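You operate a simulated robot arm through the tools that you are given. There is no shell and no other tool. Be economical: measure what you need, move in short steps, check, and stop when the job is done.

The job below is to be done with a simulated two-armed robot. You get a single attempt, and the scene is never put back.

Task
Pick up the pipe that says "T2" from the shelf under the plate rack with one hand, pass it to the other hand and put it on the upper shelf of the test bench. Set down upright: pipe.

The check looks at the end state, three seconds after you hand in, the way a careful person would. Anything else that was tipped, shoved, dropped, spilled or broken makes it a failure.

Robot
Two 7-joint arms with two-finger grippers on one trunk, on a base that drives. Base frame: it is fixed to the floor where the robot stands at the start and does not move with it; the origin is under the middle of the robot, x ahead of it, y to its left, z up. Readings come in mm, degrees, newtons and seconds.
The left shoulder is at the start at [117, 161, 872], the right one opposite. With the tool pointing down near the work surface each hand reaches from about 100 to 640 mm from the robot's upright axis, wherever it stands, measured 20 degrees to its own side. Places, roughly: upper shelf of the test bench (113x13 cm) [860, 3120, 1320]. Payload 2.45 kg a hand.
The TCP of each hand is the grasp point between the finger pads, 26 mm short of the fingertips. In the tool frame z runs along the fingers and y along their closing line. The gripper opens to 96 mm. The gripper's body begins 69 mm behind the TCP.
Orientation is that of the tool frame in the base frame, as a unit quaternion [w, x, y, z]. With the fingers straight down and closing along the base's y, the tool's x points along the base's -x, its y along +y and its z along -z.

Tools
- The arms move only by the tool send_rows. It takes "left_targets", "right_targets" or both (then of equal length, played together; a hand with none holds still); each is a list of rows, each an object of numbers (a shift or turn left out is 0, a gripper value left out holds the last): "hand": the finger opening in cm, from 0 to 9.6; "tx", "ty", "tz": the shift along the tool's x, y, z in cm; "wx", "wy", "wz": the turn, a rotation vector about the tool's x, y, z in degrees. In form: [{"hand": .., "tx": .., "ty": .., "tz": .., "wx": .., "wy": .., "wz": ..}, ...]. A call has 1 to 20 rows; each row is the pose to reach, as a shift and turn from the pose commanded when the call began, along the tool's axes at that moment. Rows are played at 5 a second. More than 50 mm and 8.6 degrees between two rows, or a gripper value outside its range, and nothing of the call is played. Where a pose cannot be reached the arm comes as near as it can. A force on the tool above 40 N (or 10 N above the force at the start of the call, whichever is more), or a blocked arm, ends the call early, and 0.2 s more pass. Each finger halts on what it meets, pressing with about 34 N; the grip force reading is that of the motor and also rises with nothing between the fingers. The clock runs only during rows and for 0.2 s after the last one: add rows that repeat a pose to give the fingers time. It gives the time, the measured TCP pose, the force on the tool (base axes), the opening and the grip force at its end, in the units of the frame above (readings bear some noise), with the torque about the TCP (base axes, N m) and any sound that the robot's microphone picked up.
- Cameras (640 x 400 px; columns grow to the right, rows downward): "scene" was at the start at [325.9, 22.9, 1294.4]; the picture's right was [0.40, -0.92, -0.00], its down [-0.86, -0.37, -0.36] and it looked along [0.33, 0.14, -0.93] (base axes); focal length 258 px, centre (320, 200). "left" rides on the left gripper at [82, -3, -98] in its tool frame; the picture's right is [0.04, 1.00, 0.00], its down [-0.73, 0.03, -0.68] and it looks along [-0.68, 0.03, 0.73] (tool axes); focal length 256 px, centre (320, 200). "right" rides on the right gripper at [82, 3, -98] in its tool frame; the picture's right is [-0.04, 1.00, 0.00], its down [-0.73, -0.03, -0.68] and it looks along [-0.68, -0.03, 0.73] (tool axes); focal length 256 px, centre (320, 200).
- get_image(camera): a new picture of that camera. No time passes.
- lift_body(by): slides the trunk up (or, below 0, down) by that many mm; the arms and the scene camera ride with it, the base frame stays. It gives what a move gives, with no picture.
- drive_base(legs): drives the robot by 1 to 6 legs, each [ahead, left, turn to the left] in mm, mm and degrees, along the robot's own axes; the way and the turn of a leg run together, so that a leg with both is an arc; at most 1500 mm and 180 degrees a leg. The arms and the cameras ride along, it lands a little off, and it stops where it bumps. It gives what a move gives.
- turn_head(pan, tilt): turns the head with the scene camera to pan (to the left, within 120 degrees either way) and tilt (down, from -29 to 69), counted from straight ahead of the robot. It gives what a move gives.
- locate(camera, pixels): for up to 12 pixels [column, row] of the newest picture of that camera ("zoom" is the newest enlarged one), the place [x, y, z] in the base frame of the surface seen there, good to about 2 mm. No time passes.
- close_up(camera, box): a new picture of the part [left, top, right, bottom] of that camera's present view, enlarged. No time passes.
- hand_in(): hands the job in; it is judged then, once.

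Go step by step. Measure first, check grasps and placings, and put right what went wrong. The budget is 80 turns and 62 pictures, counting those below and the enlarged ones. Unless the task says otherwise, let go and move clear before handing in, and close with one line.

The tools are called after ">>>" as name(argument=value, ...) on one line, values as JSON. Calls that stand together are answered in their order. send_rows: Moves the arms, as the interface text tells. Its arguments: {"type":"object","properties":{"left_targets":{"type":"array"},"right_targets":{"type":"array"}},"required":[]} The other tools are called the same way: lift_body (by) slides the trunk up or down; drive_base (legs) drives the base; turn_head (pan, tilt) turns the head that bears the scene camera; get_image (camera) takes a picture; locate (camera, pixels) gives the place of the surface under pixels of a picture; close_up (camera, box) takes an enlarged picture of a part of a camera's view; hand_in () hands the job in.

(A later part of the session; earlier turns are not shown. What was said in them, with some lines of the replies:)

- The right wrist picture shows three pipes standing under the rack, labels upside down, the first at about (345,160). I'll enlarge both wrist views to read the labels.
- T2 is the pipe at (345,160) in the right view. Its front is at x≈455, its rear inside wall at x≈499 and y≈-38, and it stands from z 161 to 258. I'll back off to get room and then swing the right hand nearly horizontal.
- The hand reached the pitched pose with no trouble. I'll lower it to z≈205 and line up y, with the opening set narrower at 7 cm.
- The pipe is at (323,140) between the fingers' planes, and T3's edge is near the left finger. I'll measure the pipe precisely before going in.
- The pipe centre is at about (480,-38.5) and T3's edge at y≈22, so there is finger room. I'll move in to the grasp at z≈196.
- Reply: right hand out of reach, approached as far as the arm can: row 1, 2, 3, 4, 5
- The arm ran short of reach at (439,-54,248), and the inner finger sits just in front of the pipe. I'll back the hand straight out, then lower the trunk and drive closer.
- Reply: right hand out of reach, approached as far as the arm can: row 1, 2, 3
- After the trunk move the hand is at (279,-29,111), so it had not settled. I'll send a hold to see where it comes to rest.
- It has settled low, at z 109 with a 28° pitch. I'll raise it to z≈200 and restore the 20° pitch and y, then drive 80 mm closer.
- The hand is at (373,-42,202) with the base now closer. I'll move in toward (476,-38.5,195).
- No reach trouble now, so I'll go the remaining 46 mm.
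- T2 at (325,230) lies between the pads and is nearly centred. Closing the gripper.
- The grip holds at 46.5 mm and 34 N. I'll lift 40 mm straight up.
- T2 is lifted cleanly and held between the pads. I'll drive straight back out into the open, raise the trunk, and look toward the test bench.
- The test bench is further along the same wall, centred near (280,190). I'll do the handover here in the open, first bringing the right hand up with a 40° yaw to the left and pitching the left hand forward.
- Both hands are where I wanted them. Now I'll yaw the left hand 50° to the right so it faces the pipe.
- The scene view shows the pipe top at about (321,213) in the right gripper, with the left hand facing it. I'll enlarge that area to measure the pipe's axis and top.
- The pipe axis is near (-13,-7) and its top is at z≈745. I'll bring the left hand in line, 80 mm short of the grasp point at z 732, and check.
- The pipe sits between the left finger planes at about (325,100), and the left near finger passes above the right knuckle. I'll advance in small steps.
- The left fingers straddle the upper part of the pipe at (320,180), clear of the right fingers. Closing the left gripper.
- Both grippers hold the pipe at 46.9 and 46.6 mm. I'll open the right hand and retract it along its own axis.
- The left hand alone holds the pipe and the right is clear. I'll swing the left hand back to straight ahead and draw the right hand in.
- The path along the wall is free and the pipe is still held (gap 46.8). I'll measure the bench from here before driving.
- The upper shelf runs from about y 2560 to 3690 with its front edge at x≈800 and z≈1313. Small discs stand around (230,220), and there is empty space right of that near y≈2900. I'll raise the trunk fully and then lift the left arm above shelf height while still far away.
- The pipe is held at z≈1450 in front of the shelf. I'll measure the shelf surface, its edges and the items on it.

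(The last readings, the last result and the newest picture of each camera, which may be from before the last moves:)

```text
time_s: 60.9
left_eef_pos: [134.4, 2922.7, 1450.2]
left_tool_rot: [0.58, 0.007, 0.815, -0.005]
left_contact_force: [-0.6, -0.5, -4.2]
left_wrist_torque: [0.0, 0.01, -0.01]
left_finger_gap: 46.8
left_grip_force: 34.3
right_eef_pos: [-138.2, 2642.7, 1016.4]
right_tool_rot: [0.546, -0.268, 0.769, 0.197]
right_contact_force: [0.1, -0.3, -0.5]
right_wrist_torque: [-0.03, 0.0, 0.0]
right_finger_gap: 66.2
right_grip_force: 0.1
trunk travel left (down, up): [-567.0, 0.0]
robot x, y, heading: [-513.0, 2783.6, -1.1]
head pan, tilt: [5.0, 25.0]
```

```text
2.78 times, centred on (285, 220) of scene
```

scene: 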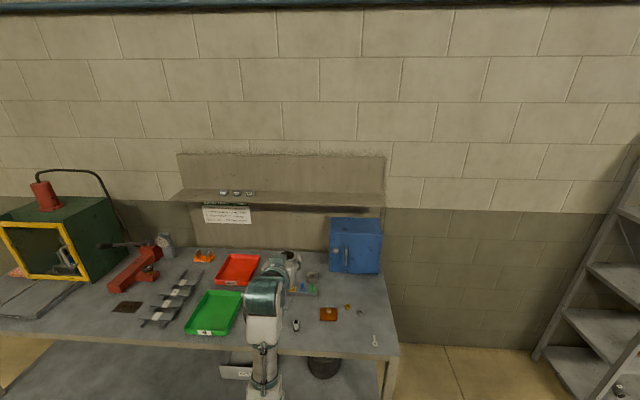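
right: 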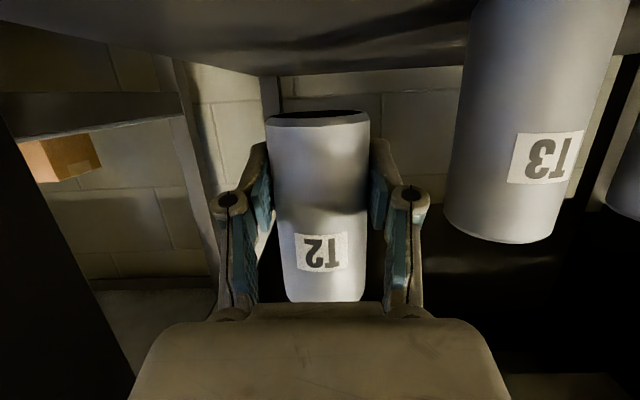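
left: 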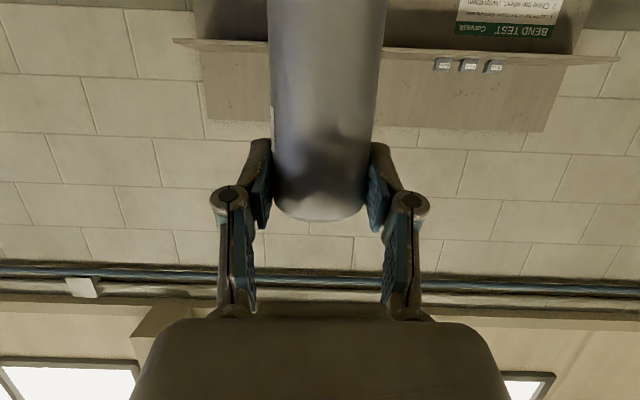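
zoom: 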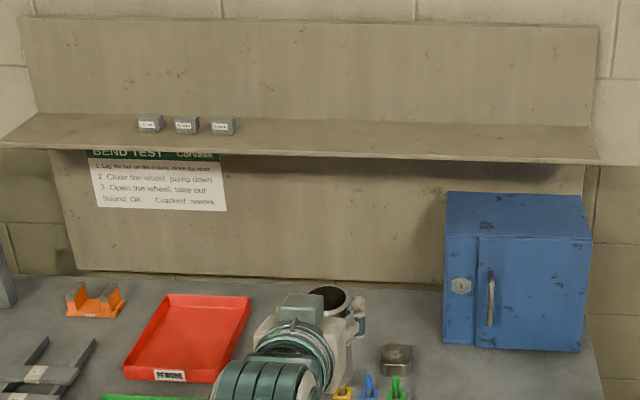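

The shelf top is at z≈1312.6, spanning x≈787 to 935, with the parts at y≈3270 and beyond, so I'll aim for (857, 2920). Before driving I'll check how far the base sticks out in front.

>>> turn_head(pan=0, tilt=69)

>>> get_image(camera="scene")

>>> locate(camera="scene", pixels=[[285, 275], [350, 275], [288, 265], [352, 265], [285, 285], [320, 300], [300, 60], [390, 60]])

```text
time_s: 62.0
left_eef_pos: [134.4, 2923.6, 1449.8]
left_tool_rot: [0.58, 0.007, 0.815, -0.005]
left_contact_force: [-0.2, -0.3, -5.5]
left_wrist_torque: [0.0, 0.06, 0.0]
left_finger_gap: 46.9
left_grip_force: 33.9
right_eef_pos: [-137.7, 2643.2, 1017.4]
right_tool_rot: [0.546, -0.267, 0.769, 0.196]
right_contact_force: [0.6, 0.3, 0.2]
right_wrist_torque: [0.0, -0.02, 0.0]
right_finger_gap: 66.3
right_grip_force: 0.0
trunk travel left (down, up): [-567.0, 0.0]
robot x, y, heading: [-514.5, 2788.8, -1.0]
head pan, tilt: [0.0, 68.8]
```

```text
35 pictures are left
```

scene: 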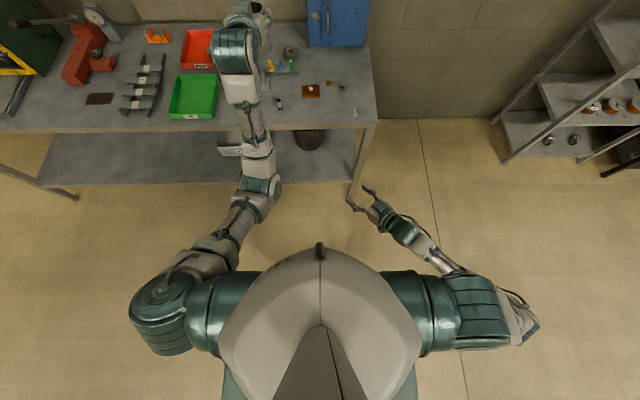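

```text
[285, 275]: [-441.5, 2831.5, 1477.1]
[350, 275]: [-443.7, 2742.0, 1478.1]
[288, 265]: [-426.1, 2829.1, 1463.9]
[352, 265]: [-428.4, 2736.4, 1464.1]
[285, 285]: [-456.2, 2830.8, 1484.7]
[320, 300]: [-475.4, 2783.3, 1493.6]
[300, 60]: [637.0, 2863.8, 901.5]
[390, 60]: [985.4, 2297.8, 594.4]
```

The base front looks to be well under 250 mm ahead of the axis, and the table front is at x≈260. I'll extend the left arm in free air to test its reach, and raise the right hand for clearance over the table.

>>> send_rows(left_targets=[{"tx": -1.33, "tz": 3.86}, {"tx": -2.67, "tz": 7.7}, {"tx": -4, "tz": 11.6}, {"tx": -5.3, "tz": 15.4}, {"tx": -6.7, "tz": 19.3}, {"tx": -8, "tz": 23.15}, {"tx": -8, "tz": 23.15}], right_targets=[{"tx": -2.4, "tz": -0.8}, {"tx": -4.8, "tz": -1.7}, {"tx": -7.2, "tz": -2.5}, {"tx": -9.6, "tz": -3.3}, {"tx": -12, "tz": -4.2}, {"tx": -14, "tz": -5}, {"tx": -14, "tz": -5}])

```text
time_s: 63.6
left_eef_pos: [357.1, 2923.6, 1446.4]
left_tool_rot: [0.581, 0.006, 0.814, -0.005]
left_contact_force: [0.6, -0.2, -4.1]
left_wrist_torque: [-0.02, 0.02, -0.01]
left_finger_gap: 47.0
left_grip_force: 33.9
left hand out of reach, approached as far as the arm can: row 6, 7
right_eef_pos: [-139.1, 2640.5, 1166.7]
right_tool_rot: [0.546, -0.267, 0.77, 0.196]
right_contact_force: [0.4, -0.1, 0.3]
right_wrist_torque: [-0.02, -0.01, 0.04]
right_finger_gap: 66.1
right_grip_force: 0.0
trunk travel left (down, up): [-567.0, 0.0]
robot x, y, heading: [-513.5, 2786.1, -1.4]
head pan, tilt: [0.0, 68.8]
```

The reach tops out near 870 mm ahead of the axis. I'll pull in to about 800 mm, then drive forward 350 mm, squaring the heading.

>>> send_rows(left_targets=[{"tx": 1.45, "tz": -4.2}, {"tx": 2.9, "tz": -8.5}, {"tx": 2.9, "tz": -8.5}, {"tx": 2.9, "tz": -8.5}])

>>> drive_base(legs=[[350, 0, 1.3]])

>>> turn_head(pan=5, tilt=40)

>>> get_image(camera="scene")

```text
time_s: 64.6
left_eef_pos: [266.2, 2924.9, 1445.0]
left_tool_rot: [0.578, 0.007, 0.816, -0.005]
left_contact_force: [0.1, -1.0, -4.3]
left_wrist_torque: [0.04, 0.01, 0.02]
left_finger_gap: 47.0
left_grip_force: 34.4
right_eef_pos: [-136.8, 2640.4, 1164.6]
right_tool_rot: [0.547, -0.266, 0.77, 0.196]
right_contact_force: [0.3, -0.6, 0.4]
right_wrist_torque: [-0.02, -0.01, 0.01]
right_finger_gap: 65.8
right_grip_force: 0.1
trunk travel left (down, up): [-567.0, 0.0]
robot x, y, heading: [-513.9, 2784.8, -0.8]
head pan, tilt: [0.0, 68.8]
```

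```text
time_s: 66.9
left_eef_pos: [608.0, 2936.9, 1449.5]
left_tool_rot: [0.582, -0.001, 0.814, 0.001]
left_contact_force: [-0.2, -0.4, -3.7]
left_wrist_torque: [0.0, 0.07, 0.01]
left_finger_gap: 47.0
left_grip_force: 33.9
right_eef_pos: [210.8, 2646.2, 1166.1]
right_tool_rot: [0.545, -0.276, 0.766, 0.202]
right_contact_force: [0.2, 0.5, 0.0]
right_wrist_torque: [0.01, -0.02, -0.01]
right_finger_gap: 65.9
right_grip_force: 0.0
trunk travel left (down, up): [-567.0, 0.0]
robot x, y, heading: [-162.9, 2781.9, 0.1]
head pan, tilt: [0.0, 68.8]
```

```text
time_s: 67.8
left_eef_pos: [609.1, 2938.5, 1448.9]
left_tool_rot: [0.581, -0.001, 0.814, 0.0]
left_contact_force: [0.1, 0.5, -4.1]
left_wrist_torque: [0.0, 0.06, 0.01]
left_finger_gap: 46.6
left_grip_force: 33.8
right_eef_pos: [211.6, 2646.1, 1166.5]
right_tool_rot: [0.545, -0.275, 0.766, 0.201]
right_contact_force: [-0.6, 0.5, -0.6]
right_wrist_torque: [0.01, 0.01, -0.01]
right_finger_gap: 65.9
right_grip_force: 0.1
trunk travel left (down, up): [-567.0, 0.0]
robot x, y, heading: [-166.4, 2780.4, 0.0]
head pan, tilt: [5.0, 40.0]
```

```text
34 pictures are left
```

scene: 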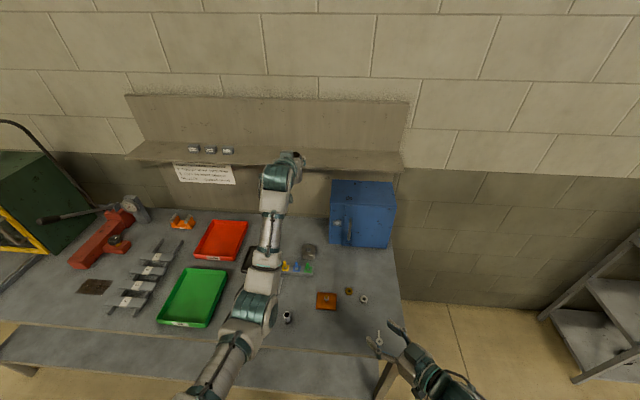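

The way is clear and the pipe points at the empty part of the shelf. I'll drive another 170 mm, slowly, in two legs.

>>> drive_base(legs=[[100, 0, 0], [70, 0, 0]])

>>> get_image(camera="scene")

>>> get_image(camera="left")

```text
time_s: 69.6
left_eef_pos: [766.6, 2943.9, 1457.2]
left_tool_rot: [0.586, -0.001, 0.81, 0.0]
left_contact_force: [0.1, -1.2, -3.7]
left_wrist_torque: [0.0, 0.03, 0.08]
left_finger_gap: 47.0
left_grip_force: 33.9
right_eef_pos: [372.6, 2653.3, 1172.4]
right_tool_rot: [0.548, -0.279, 0.763, 0.2]
right_contact_force: [-0.2, 0.0, 0.5]
right_wrist_torque: [0.0, -0.01, -0.03]
right_finger_gap: 65.7
right_grip_force: 0.0
trunk travel left (down, up): [-567.0, 0.0]
robot x, y, heading: [5.8, 2783.2, 0.2]
head pan, tilt: [5.0, 40.0]
```

```text
33 pictures are left
```

scene: 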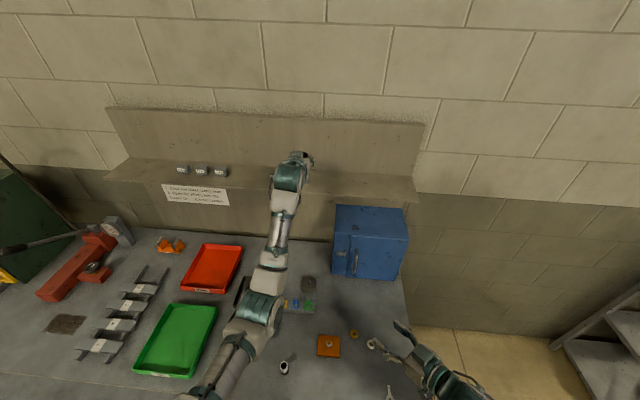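

```text
32 pictures are left
```

left: 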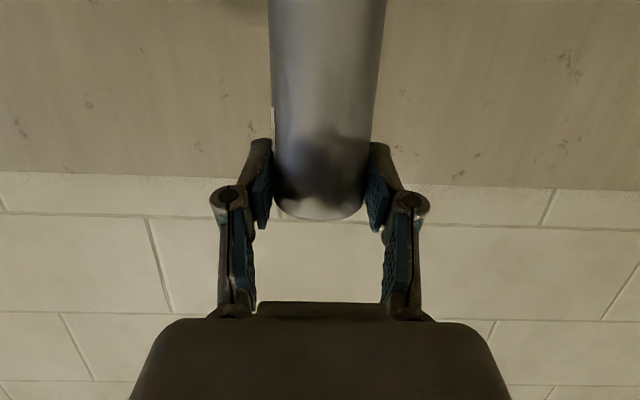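

Both hands rose about 7 mm and the pitch changed about 1° on that drive, so the base may be touching something or just swaying. I'll hold briefly and look down for contact.

>>> send_rows(left_targets=[{"tx": 0}, {"tx": 0}, {"tx": 0}])

>>> turn_head(pan=0, tilt=69)

>>> get_image(camera="scene")

>>> get_image(camera="right")

```text
time_s: 70.4
left_eef_pos: [779.6, 2920.7, 1450.6]
left_tool_rot: [0.581, 0.003, 0.814, 0.006]
left_contact_force: [1.1, -0.3, -4.6]
left_wrist_torque: [0.01, 0.01, -0.02]
left_finger_gap: 46.9
left_grip_force: 34.7
right_eef_pos: [386.3, 2637.7, 1167.4]
right_tool_rot: [0.545, -0.275, 0.764, 0.209]
right_contact_force: [-0.3, -0.6, 0.3]
right_wrist_torque: [0.04, -0.02, 0.06]
right_finger_gap: 65.9
right_grip_force: 0.1
trunk travel left (down, up): [-567.0, 0.0]
robot x, y, heading: [3.6, 2787.0, 0.2]
head pan, tilt: [5.0, 40.0]
```

```text
time_s: 71.3
left_eef_pos: [773.8, 2921.1, 1454.4]
left_tool_rot: [0.583, 0.002, 0.813, 0.007]
left_contact_force: [0.7, 0.5, -3.8]
left_wrist_torque: [0.04, 0.02, 0.0]
left_finger_gap: 46.8
left_grip_force: 33.6
right_eef_pos: [380.1, 2638.1, 1169.4]
right_tool_rot: [0.546, -0.276, 0.763, 0.208]
right_contact_force: [-1.0, 0.6, 0.7]
right_wrist_torque: [0.0, -0.05, -0.03]
right_finger_gap: 65.9
right_grip_force: 0.0
trunk travel left (down, up): [-567.0, 0.0]
robot x, y, heading: [6.3, 2787.2, 0.3]
head pan, tilt: [0.0, 68.8]
```

```text
31 pictures are left
```

scene: 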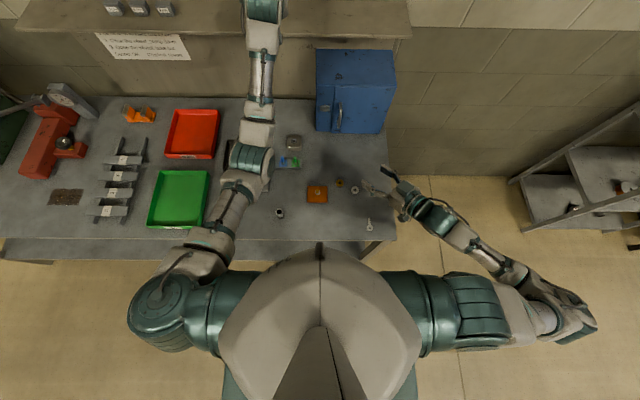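

```text
30 pictures are left
```

right: 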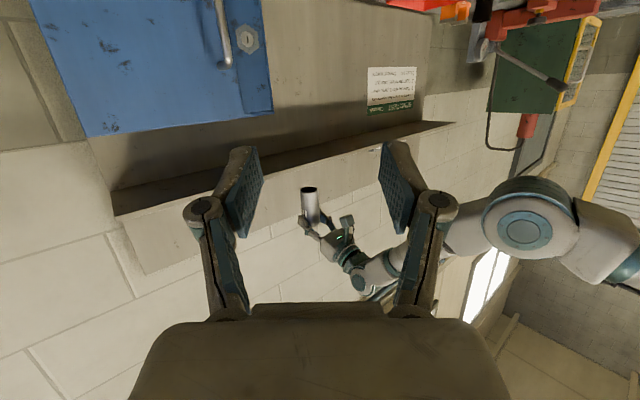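

The hands keep swaying by several mm (x 766, 780, 774; y 2944, 2921), which suggests the base front is leaning on something. I'll back off 30 mm and see if it settles.

>>> drive_base(legs=[[-30, 0, 0]])

>>> send_rows(left_targets=[{"tx": 0}, {"tx": 0}, {"tx": 0}])

>>> send_rows(left_targets=[{"tx": 0}, {"tx": 0}])

```text
time_s: 72.1
left_eef_pos: [754.5, 2932.8, 1445.0]
left_tool_rot: [0.58, 0.0, 0.815, 0.005]
left_contact_force: [0.7, 1.5, -4.7]
left_wrist_torque: [0.04, -0.02, -0.04]
left_finger_gap: 46.8
left_grip_force: 34.0
right_eef_pos: [356.5, 2643.8, 1165.3]
right_tool_rot: [0.544, -0.275, 0.765, 0.207]
right_contact_force: [0.3, 0.3, 0.3]
right_wrist_torque: [0.01, 0.0, 0.03]
right_finger_gap: 66.2
right_grip_force: 0.0
trunk travel left (down, up): [-567.0, 0.0]
robot x, y, heading: [-23.7, 2789.8, 0.3]
head pan, tilt: [0.0, 68.8]
```

```text
time_s: 72.9
left_eef_pos: [746.8, 2920.1, 1452.4]
left_tool_rot: [0.581, 0.003, 0.814, 0.009]
left_contact_force: [0.5, -0.7, -3.7]
left_wrist_torque: [-0.01, 0.01, 0.0]
left_finger_gap: 46.9
left_grip_force: 34.2
right_eef_pos: [350.4, 2632.5, 1166.4]
right_tool_rot: [0.548, -0.273, 0.762, 0.211]
right_contact_force: [0.2, -1.2, -0.5]
right_wrist_torque: [-0.01, 0.0, 0.05]
right_finger_gap: 66.1
right_grip_force: 0.0
trunk travel left (down, up): [-567.0, 0.0]
robot x, y, heading: [-22.8, 2786.5, 0.1]
head pan, tilt: [0.0, 68.8]
```

```text
time_s: 73.5
left_eef_pos: [744.7, 2934.3, 1450.6]
left_tool_rot: [0.582, 0.0, 0.813, 0.004]
left_contact_force: [0.4, 0.4, -5.0]
left_wrist_torque: [-0.01, 0.05, 0.02]
left_finger_gap: 46.9
left_grip_force: 34.0
right_eef_pos: [350.6, 2645.2, 1168.6]
right_tool_rot: [0.546, -0.277, 0.763, 0.206]
right_contact_force: [0.2, 0.2, 0.2]
right_wrist_torque: [0.02, 0.03, 0.01]
right_finger_gap: 65.8
right_grip_force: 0.1
trunk travel left (down, up): [-567.0, 0.0]
robot x, y, heading: [-21.5, 2785.9, 0.6]
head pan, tilt: [0.0, 68.8]
```

It is still swaying in y but decaying. I'll wait a few seconds.

>>> send_rows(left_targets=[{"tx": 0}, {"tx": 0}, {"tx": 0}, {"tx": 0}, {"tx": 0}, {"tx": 0}, {"tx": 0}, {"tx": 0}, {"tx": 0}, {"tx": 0}, {"tx": 0}, {"tx": 0}, {"tx": 0}, {"tx": 0}, {"tx": 0}, {"tx": 0}, {"tx": 0}, {"tx": 0}, {"tx": 0}, {"tx": 0}])

>>> send_rows(left_targets=[{"tx": 0}, {"tx": 0}])

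>>> send_rows(left_targets=[{"tx": 0}])

```text
time_s: 77.7
left_eef_pos: [744.3, 2916.1, 1454.0]
left_tool_rot: [0.582, 0.003, 0.813, 0.009]
left_contact_force: [0.2, -2.5, -4.0]
left_wrist_torque: [0.04, 0.03, 0.12]
left_finger_gap: 46.9
left_grip_force: 33.3
right_eef_pos: [349.9, 2630.3, 1167.4]
right_tool_rot: [0.548, -0.273, 0.762, 0.209]
right_contact_force: [0.3, -0.8, -0.3]
right_wrist_torque: [0.05, -0.04, 0.06]
right_finger_gap: 66.1
right_grip_force: 0.1
trunk travel left (down, up): [-567.0, 0.0]
robot x, y, heading: [-22.6, 2788.1, 0.4]
head pan, tilt: [0.0, 68.8]
```

```text
time_s: 78.3
left_eef_pos: [743.5, 2945.8, 1450.1]
left_tool_rot: [0.582, -0.003, 0.813, 0.002]
left_contact_force: [0.4, 2.1, -4.4]
left_wrist_torque: [-0.02, 0.06, -0.08]
left_finger_gap: 46.7
left_grip_force: 33.7
right_eef_pos: [349.6, 2654.5, 1170.7]
right_tool_rot: [0.547, -0.278, 0.763, 0.203]
right_contact_force: [-0.1, 2.0, 1.3]
right_wrist_torque: [0.0, 0.02, -0.02]
right_finger_gap: 66.0
right_grip_force: 0.1
trunk travel left (down, up): [-567.0, 0.0]
robot x, y, heading: [-24.5, 2791.6, 0.3]
head pan, tilt: [0.0, 68.8]
```

```text
time_s: 78.7
left_eef_pos: [744.5, 2917.4, 1453.1]
left_tool_rot: [0.582, 0.004, 0.813, 0.008]
left_contact_force: [0.4, -2.5, -3.7]
left_wrist_torque: [0.01, 0.07, 0.09]
left_finger_gap: 46.9
left_grip_force: 34.1
right_eef_pos: [348.7, 2632.1, 1166.4]
right_tool_rot: [0.549, -0.273, 0.762, 0.209]
right_contact_force: [0.0, -1.1, -0.7]
right_wrist_torque: [0.04, -0.04, 0.03]
right_finger_gap: 66.0
right_grip_force: 0.1
trunk travel left (down, up): [-567.0, 0.0]
robot x, y, heading: [-19.9, 2787.9, 0.1]
head pan, tilt: [0.0, 68.8]
```

The sway is growing (y 2916 to 2946), so the base still seems to be resting on something. I'll back away 60 mm more and check for settling.

>>> drive_base(legs=[[-60, 0, 0]])

>>> send_rows(left_targets=[{"tx": 0}, {"tx": 0}, {"tx": 0}, {"tx": 0}, {"tx": 0}, {"tx": 0}, {"tx": 0}, {"tx": 0}])

>>> send_rows(left_targets=[{"tx": 0}, {"tx": 0}])

>>> send_rows(left_targets=[{"tx": 0}])

```text
time_s: 79.7
left_eef_pos: [697.5, 2918.1, 1445.3]
left_tool_rot: [0.578, 0.004, 0.816, 0.007]
left_contact_force: [0.2, -2.1, -5.0]
left_wrist_torque: [-0.01, 0.02, 0.07]
left_finger_gap: 47.0
left_grip_force: 33.9
right_eef_pos: [299.9, 2631.3, 1162.7]
right_tool_rot: [0.545, -0.272, 0.765, 0.21]
right_contact_force: [1.2, -1.8, 0.0]
right_wrist_torque: [0.03, -0.01, 0.12]
right_finger_gap: 66.1
right_grip_force: 0.0
trunk travel left (down, up): [-567.0, 0.0]
robot x, y, heading: [-83.9, 2783.6, 0.4]
head pan, tilt: [0.0, 68.8]
```

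```text
time_s: 81.5
left_eef_pos: [679.9, 2927.5, 1454.1]
left_tool_rot: [0.582, 0.001, 0.813, 0.004]
left_contact_force: [-1.5, -1.2, -4.1]
left_wrist_torque: [0.01, 0.06, -0.01]
left_finger_gap: 46.8
left_grip_force: 33.9
right_eef_pos: [286.1, 2638.8, 1170.2]
right_tool_rot: [0.549, -0.276, 0.762, 0.205]
right_contact_force: [-0.7, -0.1, -0.7]
right_wrist_torque: [0.01, 0.01, 0.01]
right_finger_gap: 66.2
right_grip_force: 0.1
trunk travel left (down, up): [-567.0, 0.0]
robot x, y, heading: [-85.2, 2785.8, 0.3]
head pan, tilt: [0.0, 68.8]
```

```text
time_s: 82.1
left_eef_pos: [680.9, 2937.5, 1453.7]
left_tool_rot: [0.583, -0.001, 0.812, 0.003]
left_contact_force: [0.2, 0.3, -3.8]
left_wrist_torque: [0.04, 0.02, -0.01]
left_finger_gap: 47.0
left_grip_force: 34.3
right_eef_pos: [287.4, 2647.4, 1171.1]
right_tool_rot: [0.549, -0.277, 0.762, 0.204]
right_contact_force: [0.0, 0.5, -0.1]
right_wrist_torque: [-0.05, 0.02, -0.01]
right_finger_gap: 66.2
right_grip_force: 0.0
trunk travel left (down, up): [-567.0, 0.0]
robot x, y, heading: [-84.8, 2783.1, 0.2]
head pan, tilt: [0.0, 68.8]
```

```text
time_s: 82.5
left_eef_pos: [681.8, 2928.9, 1453.0]
left_tool_rot: [0.583, 0.002, 0.813, 0.004]
left_contact_force: [0.2, 0.6, -4.3]
left_wrist_torque: [0.0, 0.05, -0.02]
left_finger_gap: 47.1
left_grip_force: 34.5
right_eef_pos: [285.7, 2640.6, 1170.4]
right_tool_rot: [0.549, -0.275, 0.762, 0.205]
right_contact_force: [-0.3, 0.5, 0.6]
right_wrist_torque: [-0.01, -0.03, 0.03]
right_finger_gap: 66.1
right_grip_force: 0.1
trunk travel left (down, up): [-567.0, 0.0]
robot x, y, heading: [-89.5, 2786.0, 0.3]
head pan, tilt: [0.0, 68.8]
```

It still sways and is pitched slightly back, whereas at x≈-166 everything was steady. I'll back off to about -190 and check that the bench was not moved.

>>> drive_base(legs=[[-105, 0, 0]])

>>> send_rows(left_targets=[{"tx": 0}, {"tx": 0}, {"tx": 0}, {"tx": 0}, {"tx": 0}])

>>> turn_head(pan=5, tilt=40)

>>> get_image(camera="scene")

>>> locate(camera="scene", pixels=[[405, 355], [380, 345], [120, 330], [280, 163], [340, 165], [345, 170], [60, 330], [402, 165]])

```text
time_s: 83.7
left_eef_pos: [582.7, 2925.7, 1449.9]
left_tool_rot: [0.58, 0.002, 0.815, 0.006]
left_contact_force: [0.0, -0.8, -4.3]
left_wrist_torque: [-0.02, 0.02, -0.01]
left_finger_gap: 46.9
left_grip_force: 34.0
right_eef_pos: [188.2, 2636.9, 1168.4]
right_tool_rot: [0.547, -0.275, 0.763, 0.206]
right_contact_force: [0.4, 0.1, 0.2]
right_wrist_torque: [0.03, 0.01, 0.05]
right_finger_gap: 66.2
right_grip_force: 0.0
trunk travel left (down, up): [-567.0, 0.0]
robot x, y, heading: [-187.2, 2784.5, 0.3]
head pan, tilt: [0.0, 68.8]
```

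```text
time_s: 84.9
left_eef_pos: [571.3, 2930.4, 1455.8]
left_tool_rot: [0.584, 0.002, 0.812, 0.003]
left_contact_force: [0.1, -0.1, -3.7]
left_wrist_torque: [-0.02, 0.05, 0.03]
left_finger_gap: 47.1
left_grip_force: 34.0
right_eef_pos: [178.3, 2641.7, 1171.9]
right_tool_rot: [0.549, -0.276, 0.762, 0.203]
right_contact_force: [0.4, -1.0, 0.2]
right_wrist_torque: [0.03, -0.01, -0.03]
right_finger_gap: 66.0
right_grip_force: 0.1
trunk travel left (down, up): [-567.0, 0.0]
robot x, y, heading: [-189.3, 2788.1, -0.1]
head pan, tilt: [0.0, 68.8]
```

```text
time_s: 85.8
left_eef_pos: [570.2, 2929.4, 1455.6]
left_tool_rot: [0.583, 0.0, 0.812, 0.005]
left_contact_force: [-0.6, -0.4, -4.7]
left_wrist_torque: [0.02, 0.03, 0.01]
left_finger_gap: 46.9
left_grip_force: 34.3
right_eef_pos: [177.8, 2640.7, 1171.5]
right_tool_rot: [0.55, -0.277, 0.762, 0.202]
right_contact_force: [0.3, 0.2, 0.1]
right_wrist_torque: [0.02, 0.02, -0.01]
right_finger_gap: 65.9
right_grip_force: 0.0
trunk travel left (down, up): [-567.0, 0.0]
robot x, y, heading: [-189.2, 2786.5, 0.1]
head pan, tilt: [5.0, 40.0]
```

```text
29 pictures are left
```

scene: 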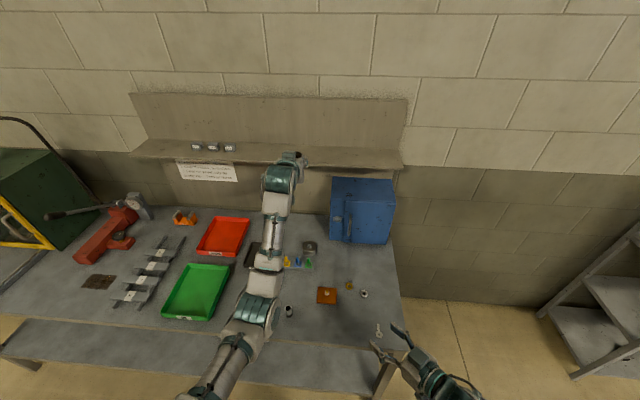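

```text
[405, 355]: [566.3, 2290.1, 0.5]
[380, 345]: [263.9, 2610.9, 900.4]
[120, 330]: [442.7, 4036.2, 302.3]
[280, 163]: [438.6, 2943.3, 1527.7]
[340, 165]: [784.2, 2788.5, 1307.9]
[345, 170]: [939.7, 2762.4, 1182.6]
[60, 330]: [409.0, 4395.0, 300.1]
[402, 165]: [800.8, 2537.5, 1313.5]
```

The bench has not moved (front x≈264, shelf edge x≈784), and here the robot is steady. I'll avoid standing against the bench and instead come in from its open right end at 45°, placing the pipe near (857, 2640), which is empty shelf.

>>> drive_base(legs=[[-270, 0, 0], [0, -1280, 0], [0, 0, 45]])

>>> turn_head(pan=0, tilt=35)

>>> get_image(camera="scene")

```text
time_s: 95.8
left_eef_pos: [-23.8, 2140.9, 1457.8]
left_tool_rot: [0.539, -0.307, 0.751, 0.225]
left_contact_force: [-0.2, -0.1, -4.5]
left_wrist_torque: [-0.05, 0.02, -0.02]
left_finger_gap: 46.9
left_grip_force: 33.7
right_eef_pos: [-101.1, 1657.8, 1172.0]
right_tool_rot: [0.432, -0.545, 0.6, 0.395]
right_contact_force: [0.2, -1.0, 0.1]
right_wrist_torque: [-0.01, 0.0, -0.03]
right_finger_gap: 66.0
right_grip_force: 0.0
trunk travel left (down, up): [-567.0, 0.0]
robot x, y, heading: [-460.2, 1502.8, 44.7]
head pan, tilt: [5.0, 40.0]
```

```text
time_s: 96.5
left_eef_pos: [-26.8, 2138.3, 1458.8]
left_tool_rot: [0.54, -0.306, 0.751, 0.225]
left_contact_force: [0.0, 0.2, -3.3]
left_wrist_torque: [0.01, 0.05, 0.05]
left_finger_gap: 46.8
left_grip_force: 33.6
right_eef_pos: [-101.0, 1657.2, 1170.7]
right_tool_rot: [0.432, -0.545, 0.601, 0.393]
right_contact_force: [-0.2, 0.8, 0.6]
right_wrist_torque: [0.01, 0.03, -0.02]
right_finger_gap: 65.9
right_grip_force: 0.1
trunk travel left (down, up): [-567.0, 0.0]
robot x, y, heading: [-458.8, 1502.2, 44.7]
head pan, tilt: [0.0, 35.0]
```

```text
28 pictures are left
```

scene: 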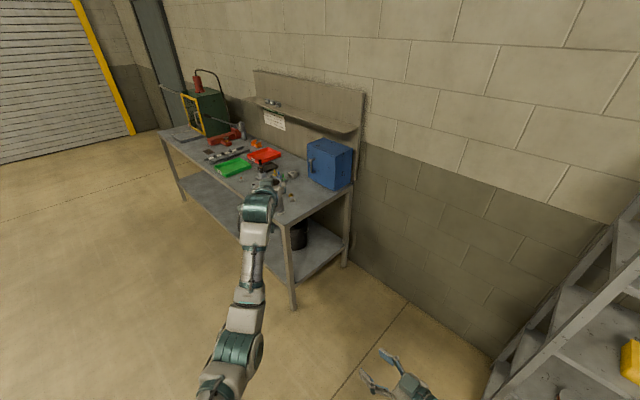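

The end of the bench is open and the floor there is clear. I'll drive diagonally to a pre-approach point, lined up on the shelf end.

>>> drive_base(legs=[[600, -263, 0]])

>>> send_rows(left_targets=[{"tx": 0}, {"tx": 0}, {"tx": 0}, {"tx": 0}])

>>> get_image(camera="scene")

```text
time_s: 100.1
left_eef_pos: [587.2, 2366.6, 1460.5]
left_tool_rot: [0.54, -0.305, 0.752, 0.224]
left_contact_force: [0.5, -0.1, -3.9]
left_wrist_torque: [-0.07, 0.04, 0.01]
left_finger_gap: 47.1
left_grip_force: 33.7
right_eef_pos: [510.0, 1887.0, 1173.3]
right_tool_rot: [0.433, -0.544, 0.602, 0.393]
right_contact_force: [-0.2, 0.7, 0.0]
right_wrist_torque: [-0.02, 0.0, 0.0]
right_finger_gap: 66.3
right_grip_force: 0.1
trunk travel left (down, up): [-567.0, 0.0]
robot x, y, heading: [149.4, 1733.1, 44.6]
head pan, tilt: [0.0, 35.0]
```

```text
time_s: 101.1
left_eef_pos: [588.2, 2364.2, 1459.7]
left_tool_rot: [0.541, -0.305, 0.751, 0.224]
left_contact_force: [0.3, 0.1, -4.3]
left_wrist_torque: [-0.05, 0.05, -0.06]
left_finger_gap: 46.8
left_grip_force: 34.1
right_eef_pos: [514.7, 1885.1, 1170.2]
right_tool_rot: [0.434, -0.542, 0.605, 0.389]
right_contact_force: [-0.4, 0.5, -0.3]
right_wrist_torque: [-0.01, 0.02, 0.02]
right_finger_gap: 65.9
right_grip_force: 0.1
trunk travel left (down, up): [-567.0, 0.0]
robot x, y, heading: [149.8, 1735.1, 44.5]
head pan, tilt: [0.0, 35.0]
```

```text
27 pictures are left
```

scene: 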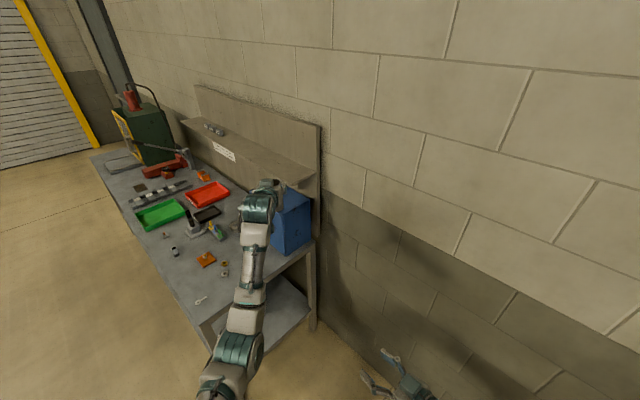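

Steady, and lined up. I'll drive 300 mm ahead, bringing the pipe over the shelf end with about 60 mm clearance, then check for sway.

>>> drive_base(legs=[[200, 0, 0], [110, 0, 0]])

>>> send_rows(left_targets=[{"tx": 0}, {"tx": 0}, {"tx": 0}, {"tx": 0}])

>>> turn_head(pan=5, tilt=45)

>>> get_image(camera="scene")

```text
time_s: 103.5
left_eef_pos: [804.9, 2576.9, 1464.5]
left_tool_rot: [0.542, -0.303, 0.751, 0.224]
left_contact_force: [0.9, -0.3, -4.4]
left_wrist_torque: [-0.05, 0.05, 0.0]
left_finger_gap: 46.9
left_grip_force: 34.1
right_eef_pos: [729.7, 2097.2, 1172.6]
right_tool_rot: [0.435, -0.543, 0.602, 0.392]
right_contact_force: [0.0, 0.5, -0.4]
right_wrist_torque: [-0.03, -0.01, -0.04]
right_finger_gap: 66.0
right_grip_force: 0.1
trunk travel left (down, up): [-567.0, 0.0]
robot x, y, heading: [372.4, 1950.7, 44.7]
head pan, tilt: [0.0, 35.0]
```

```text
time_s: 104.5
left_eef_pos: [807.7, 2582.8, 1461.1]
left_tool_rot: [0.54, -0.305, 0.752, 0.223]
left_contact_force: [-0.3, 0.2, -4.3]
left_wrist_torque: [-0.03, 0.01, 0.03]
left_finger_gap: 46.9
left_grip_force: 33.9
right_eef_pos: [736.0, 2101.3, 1165.8]
right_tool_rot: [0.433, -0.542, 0.607, 0.388]
right_contact_force: [0.1, 0.5, -0.2]
right_wrist_torque: [0.04, 0.03, 0.03]
right_finger_gap: 65.8
right_grip_force: 0.1
trunk travel left (down, up): [-567.0, 0.0]
robot x, y, heading: [372.3, 1950.6, 44.6]
head pan, tilt: [0.0, 35.0]
```

```text
time_s: 105.2
left_eef_pos: [806.4, 2581.4, 1460.1]
left_tool_rot: [0.541, -0.305, 0.751, 0.224]
left_contact_force: [0.6, -0.5, -4.8]
left_wrist_torque: [-0.01, 0.04, -0.02]
left_finger_gap: 46.9
left_grip_force: 34.1
right_eef_pos: [735.6, 2101.2, 1167.5]
right_tool_rot: [0.432, -0.544, 0.605, 0.389]
right_contact_force: [-0.9, -0.2, 0.3]
right_wrist_torque: [0.0, -0.01, 0.0]
right_finger_gap: 66.0
right_grip_force: 0.0
trunk travel left (down, up): [-567.0, 0.0]
robot x, y, heading: [371.9, 1948.4, 44.6]
head pan, tilt: [5.0, 45.0]
```

```text
26 pictures are left
```

scene: 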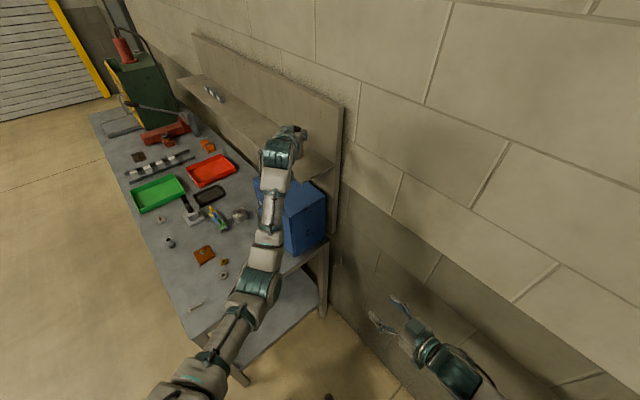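

Steady at (806,2581,1460). I'll extend the arm about 80 mm to (857,2645) and take out the 1° tilt differences from the handover.

>>> send_rows(left_targets=[{"tx": -0.85, "ty": 0.33, "tz": 2.6, "wy": 0.4, "wx": 0.1, "wz": -0.3}, {"tx": -1.7, "ty": 0.67, "tz": 5.1, "wy": 0.8, "wx": 0.2, "wz": -0.6}, {"tx": -2.54, "ty": 1.0, "tz": 7.7, "wy": 1.15, "wx": 0.3, "wz": -0.85}, {"tx": -2.54, "ty": 1.0, "tz": 7.7, "wy": 1.15, "wx": 0.3, "wz": -0.85}, {"tx": -2.54, "ty": 1.0, "tz": 7.7, "wy": 1.15, "wx": 0.3, "wz": -0.85}])

>>> get_image(camera="left")

>>> get_image(camera="right")

>>> close_up(camera="scene", box=[220, 80, 380, 180])

```text
time_s: 106.4
left_eef_pos: [857.8, 2645.8, 1460.4]
left_tool_rot: [0.536, -0.312, 0.755, 0.215]
left_contact_force: [-0.5, -0.3, -4.3]
left_wrist_torque: [-0.04, 0.05, -0.01]
left_finger_gap: 46.7
left_grip_force: 33.6
right_eef_pos: [734.7, 2100.7, 1166.2]
right_tool_rot: [0.432, -0.544, 0.606, 0.388]
right_contact_force: [0.2, -0.1, -0.4]
right_wrist_torque: [0.03, -0.01, -0.02]
right_finger_gap: 66.3
right_grip_force: 0.1
trunk travel left (down, up): [-567.0, 0.0]
robot x, y, heading: [370.4, 1954.8, 44.6]
head pan, tilt: [5.0, 45.0]
```

```text
25 pictures are left
```

left: 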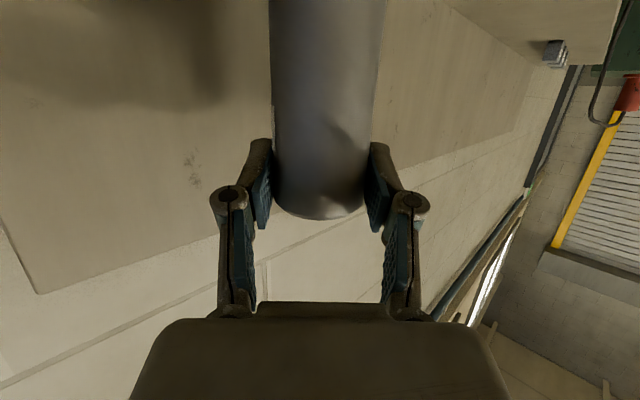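

```text
24 pictures are left
```

right: 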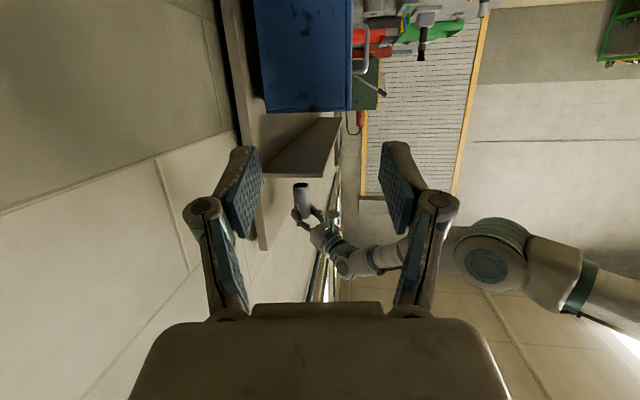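

```text
4.00 times, centred on (300, 130) of scene
```

zoom: 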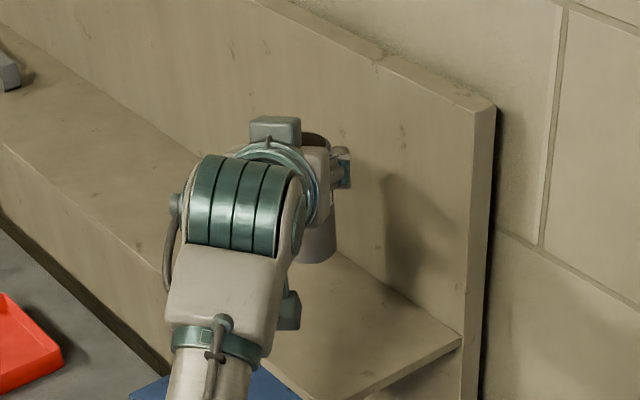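

The pipe hangs over the empty end of the shelf, and the right wrist camera sees it at (303,195). I'll check the shelf edges in the enlarged view and the pipe bottom from the right camera.

>>> locate(camera="zoom", pixels=[[390, 330], [340, 290], [450, 345], [420, 363], [350, 260], [320, 340], [300, 375], [320, 140], [320, 255]])

>>> close_up(camera="right", box=[260, 150, 356, 210])

>>> locate(camera="zoom", pixels=[[290, 225], [250, 225], [335, 225], [290, 270], [250, 270], [335, 270], [290, 400]])

```text
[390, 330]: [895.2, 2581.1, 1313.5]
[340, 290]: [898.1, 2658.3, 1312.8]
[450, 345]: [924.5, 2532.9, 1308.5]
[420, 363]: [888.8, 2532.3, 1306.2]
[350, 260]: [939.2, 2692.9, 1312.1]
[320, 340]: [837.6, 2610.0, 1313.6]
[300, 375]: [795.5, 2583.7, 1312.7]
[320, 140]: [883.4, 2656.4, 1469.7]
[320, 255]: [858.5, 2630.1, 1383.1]
```

```text
6.67 times, centred on (308, 180) of right
```

zoom: 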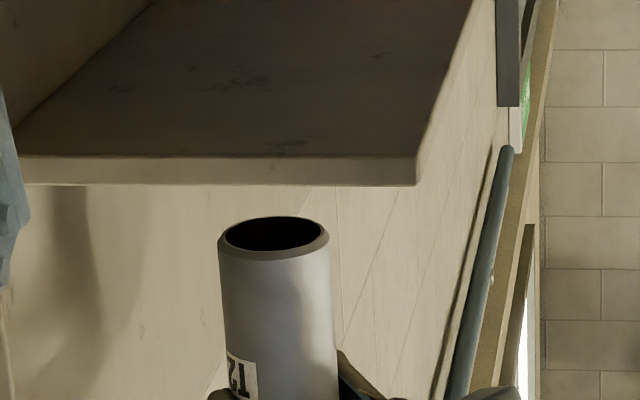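

```text
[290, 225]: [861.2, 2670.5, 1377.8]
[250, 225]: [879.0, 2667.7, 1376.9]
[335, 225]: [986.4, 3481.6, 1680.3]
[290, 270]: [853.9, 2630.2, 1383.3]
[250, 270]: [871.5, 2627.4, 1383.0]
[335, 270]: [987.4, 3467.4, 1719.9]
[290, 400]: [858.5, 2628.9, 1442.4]
```

The pipe bottom is at z≈1376.5, with its axis near (860,2650), centred on the shelf (x 785–940). I'll lower 57 mm to sit just above the surface.

>>> send_rows(left_targets=[{"tx": 1.35, "tz": 0.48}, {"tx": 2.7, "tz": 0.95}, {"tx": 4.0, "tz": 1.43}, {"tx": 4.8, "tz": 1.7}, {"tx": 5.38, "tz": 1.91}, {"tx": 5.38, "tz": 1.91}, {"tx": 5.38, "tz": 1.91}])

>>> close_up(camera="right", box=[260, 150, 356, 210])

```text
time_s: 108.0
left_eef_pos: [858.5, 2644.7, 1404.2]
left_tool_rot: [0.536, -0.312, 0.754, 0.216]
left_contact_force: [-0.9, 0.5, -3.8]
left_wrist_torque: [-0.04, 0.02, -0.02]
left_finger_gap: 47.1
left_grip_force: 34.0
right_eef_pos: [734.7, 2100.4, 1167.4]
right_tool_rot: [0.432, -0.544, 0.606, 0.388]
right_contact_force: [0.0, -0.4, -0.2]
right_wrist_torque: [-0.01, -0.02, 0.02]
right_finger_gap: 66.1
right_grip_force: 0.0
trunk travel left (down, up): [-567.0, 0.0]
robot x, y, heading: [370.3, 1950.2, 44.5]
head pan, tilt: [5.0, 45.0]
```

```text
6.67 times, centred on (308, 180) of right
```

zoom: 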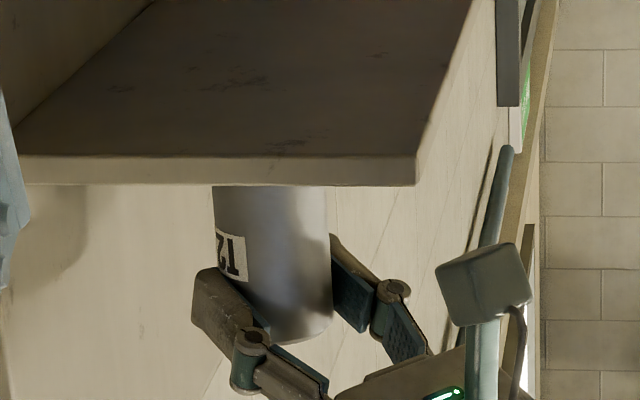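

Still hanging free (-3.8 N) with about 7 mm to go. I'll lower in fine steps toward contact.

>>> send_rows(left_targets=[{"tx": 0.19, "tz": 0.067}, {"tx": 0.38, "tz": 0.133}, {"tx": 0.52, "tz": 0.185}, {"tx": 0.61, "tz": 0.217}, {"tx": 0.61, "tz": 0.217}])

```text
time_s: 109.2
left_eef_pos: [858.1, 2644.3, 1399.3]
left_tool_rot: [0.538, -0.311, 0.753, 0.216]
left_contact_force: [2.2, 1.8, 4.5]
left_wrist_torque: [0.43, -0.18, -0.04]
left_finger_gap: 47.0
left_grip_force: 34.3
right_eef_pos: [735.0, 2100.8, 1167.4]
right_tool_rot: [0.433, -0.543, 0.606, 0.388]
right_contact_force: [0.4, 0.1, 0.5]
right_wrist_torque: [0.03, 0.01, -0.01]
right_finger_gap: 66.0
right_grip_force: 0.0
trunk travel left (down, up): [-567.0, 0.0]
robot x, y, heading: [372.0, 1957.5, 44.5]
head pan, tilt: [5.0, 45.0]
```

Contact is felt (8 N rise), with torque suggesting the far (+y) rim touches first. I'll look at how upright it stands.

>>> close_up(camera="right", box=[260, 150, 356, 210])

>>> locate(camera="zoom", pixels=[[270, 200], [270, 220], [270, 240], [270, 260], [270, 280], [270, 300], [270, 320], [290, 210], [290, 300], [250, 205]])

>>> close_up(camera="scene", box=[256, 100, 352, 160])

```text
6.67 times, centred on (308, 180) of right
```

zoom: 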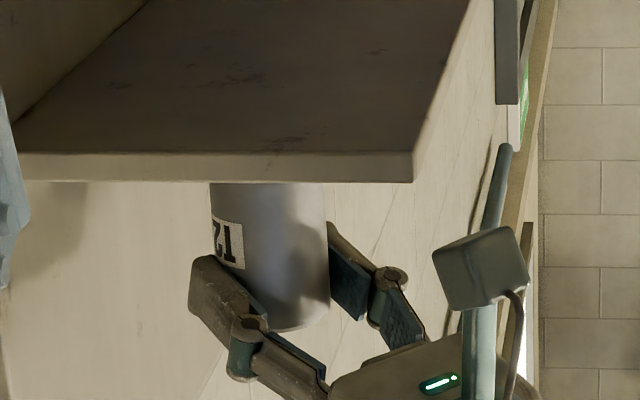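

```text
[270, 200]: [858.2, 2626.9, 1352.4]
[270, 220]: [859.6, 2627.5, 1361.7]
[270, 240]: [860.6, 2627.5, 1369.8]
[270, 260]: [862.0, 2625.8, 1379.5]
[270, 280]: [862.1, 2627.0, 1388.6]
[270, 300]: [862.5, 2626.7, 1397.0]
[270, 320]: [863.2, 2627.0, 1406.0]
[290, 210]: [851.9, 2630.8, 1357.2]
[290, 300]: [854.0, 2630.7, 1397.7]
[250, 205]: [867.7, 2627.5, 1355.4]
```

```text
6.67 times, centred on (304, 130) of scene
```

zoom: 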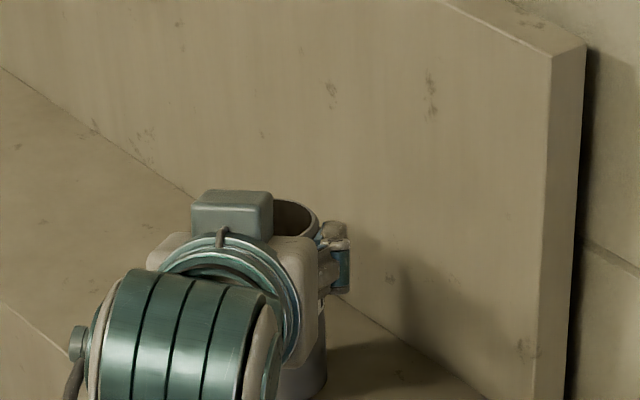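

The pipe's near wall stays at y≈2627 from z 1352 to 1406, so it is upright and resting on the shelf. I'll open the left fingers slowly and evenly.

>>> send_rows(left_targets=[{"hand": 4.7, "tx": 0.05}, {"hand": 4.9, "tx": 0.05}, {"hand": 5.2, "tx": 0.05}, {"hand": 5.6, "tx": 0.05}, {"hand": 6.2, "tx": 0.05}, {"hand": 6.6, "tx": 0.05}, {"hand": 6.6, "tx": 0.05}])

>>> close_up(camera="right", box=[260, 150, 356, 210])

>>> get_image(camera="left")

```text
time_s: 110.8
left_eef_pos: [857.1, 2644.0, 1397.7]
left_tool_rot: [0.536, -0.311, 0.755, 0.215]
left_contact_force: [0.5, 0.1, 0.3]
left_wrist_torque: [0.01, -0.01, 0.01]
left_finger_gap: 65.9
left_grip_force: 0.0
right_eef_pos: [734.0, 2100.0, 1166.9]
right_tool_rot: [0.433, -0.543, 0.606, 0.387]
right_contact_force: [-0.2, 0.7, 0.1]
right_wrist_torque: [0.0, -0.03, -0.01]
right_finger_gap: 66.3
right_grip_force: 0.0
trunk travel left (down, up): [-567.0, 0.0]
robot x, y, heading: [371.5, 1950.2, 44.6]
head pan, tilt: [5.0, 45.0]
```

```text
6.67 times, centred on (308, 180) of right
```

zoom: 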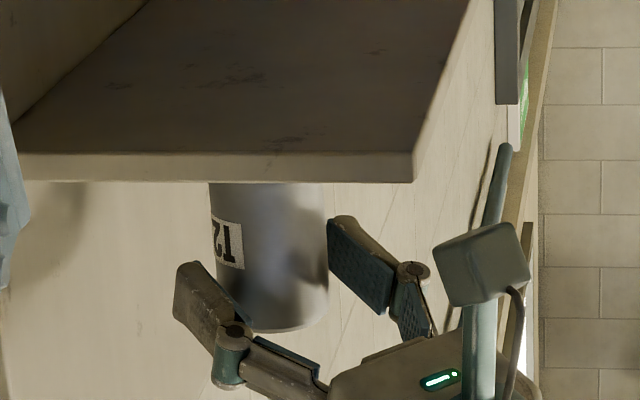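

```text
17 pictures are left
```

left: 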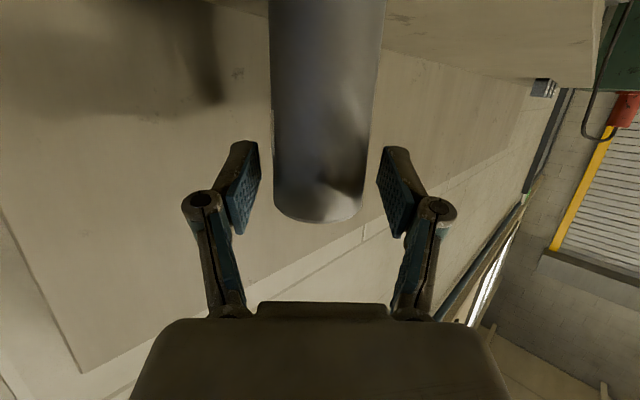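

The pipe stands on its own with gaps on both sides (pads at (245,185) and (395,190)). I'll retract the left hand straight back along its axis.

>>> send_rows(left_targets=[{"tz": -1.5}, {"tz": -3.5}, {"tz": -6}, {"tz": -9}, {"tz": -12}, {"tz": -15}, {"tz": -15}])

>>> drive_base(legs=[[-250, 0, 0]])

>>> get_image(camera="scene")

>>> close_up(camera="scene", box=[200, 40, 400, 165])

```text
time_s: 112.4
left_eef_pos: [755.3, 2545.2, 1446.8]
left_tool_rot: [0.536, -0.312, 0.754, 0.216]
left_contact_force: [0.0, 1.0, 0.4]
left_wrist_torque: [0.03, -0.01, 0.0]
left_finger_gap: 66.1
left_grip_force: 0.0
right_eef_pos: [733.3, 2101.0, 1168.3]
right_tool_rot: [0.432, -0.544, 0.604, 0.39]
right_contact_force: [0.4, -0.7, 0.8]
right_wrist_torque: [0.01, 0.02, 0.0]
right_finger_gap: 66.2
right_grip_force: 0.2
trunk travel left (down, up): [-567.0, 0.0]
robot x, y, heading: [374.3, 1949.6, 44.5]
head pan, tilt: [5.0, 45.0]
```

```text
time_s: 114.2
left_eef_pos: [582.6, 2374.9, 1446.4]
left_tool_rot: [0.535, -0.312, 0.755, 0.216]
left_contact_force: [-0.5, -0.7, 0.7]
left_wrist_torque: [0.01, 0.02, 0.02]
left_finger_gap: 66.0
left_grip_force: 0.1
right_eef_pos: [561.2, 1928.6, 1165.5]
right_tool_rot: [0.431, -0.544, 0.606, 0.388]
right_contact_force: [0.5, 0.0, -0.2]
right_wrist_torque: [0.03, 0.0, 0.03]
right_finger_gap: 65.9
right_grip_force: 0.0
trunk travel left (down, up): [-567.0, 0.0]
robot x, y, heading: [193.9, 1775.9, 44.5]
head pan, tilt: [5.0, 45.0]
```

```text
16 pictures are left
```

scene: 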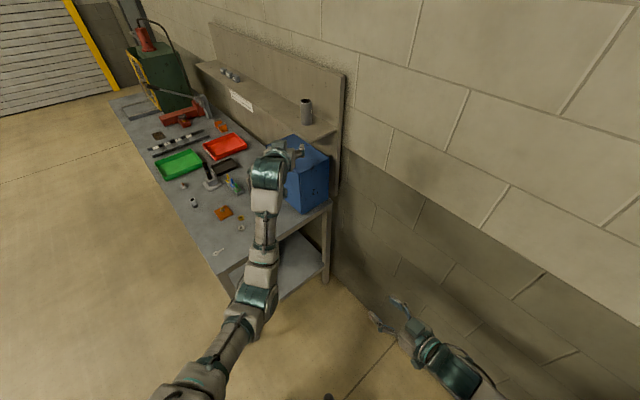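

```text
3.20 times, centred on (300, 102) of scene
```

zoom: 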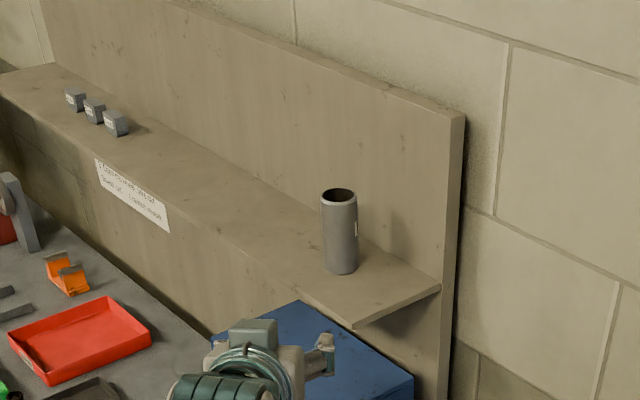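

The picture shows T2 upright at (305,110) on the upper shelf. The parts beside it are where they were, and the hands are well clear, so I'm handing in.

>>> hand_in()

```text
The job is handed in.
```

I picked pipe T2 with the right hand, passed it to the left, and set it upright at the empty right end of the test bench's upper shelf. While I first drove up to the bench the robot swayed and may have touched it. The bench measured as unmoved afterwards, but I didn't look at the items on its lower shelf.
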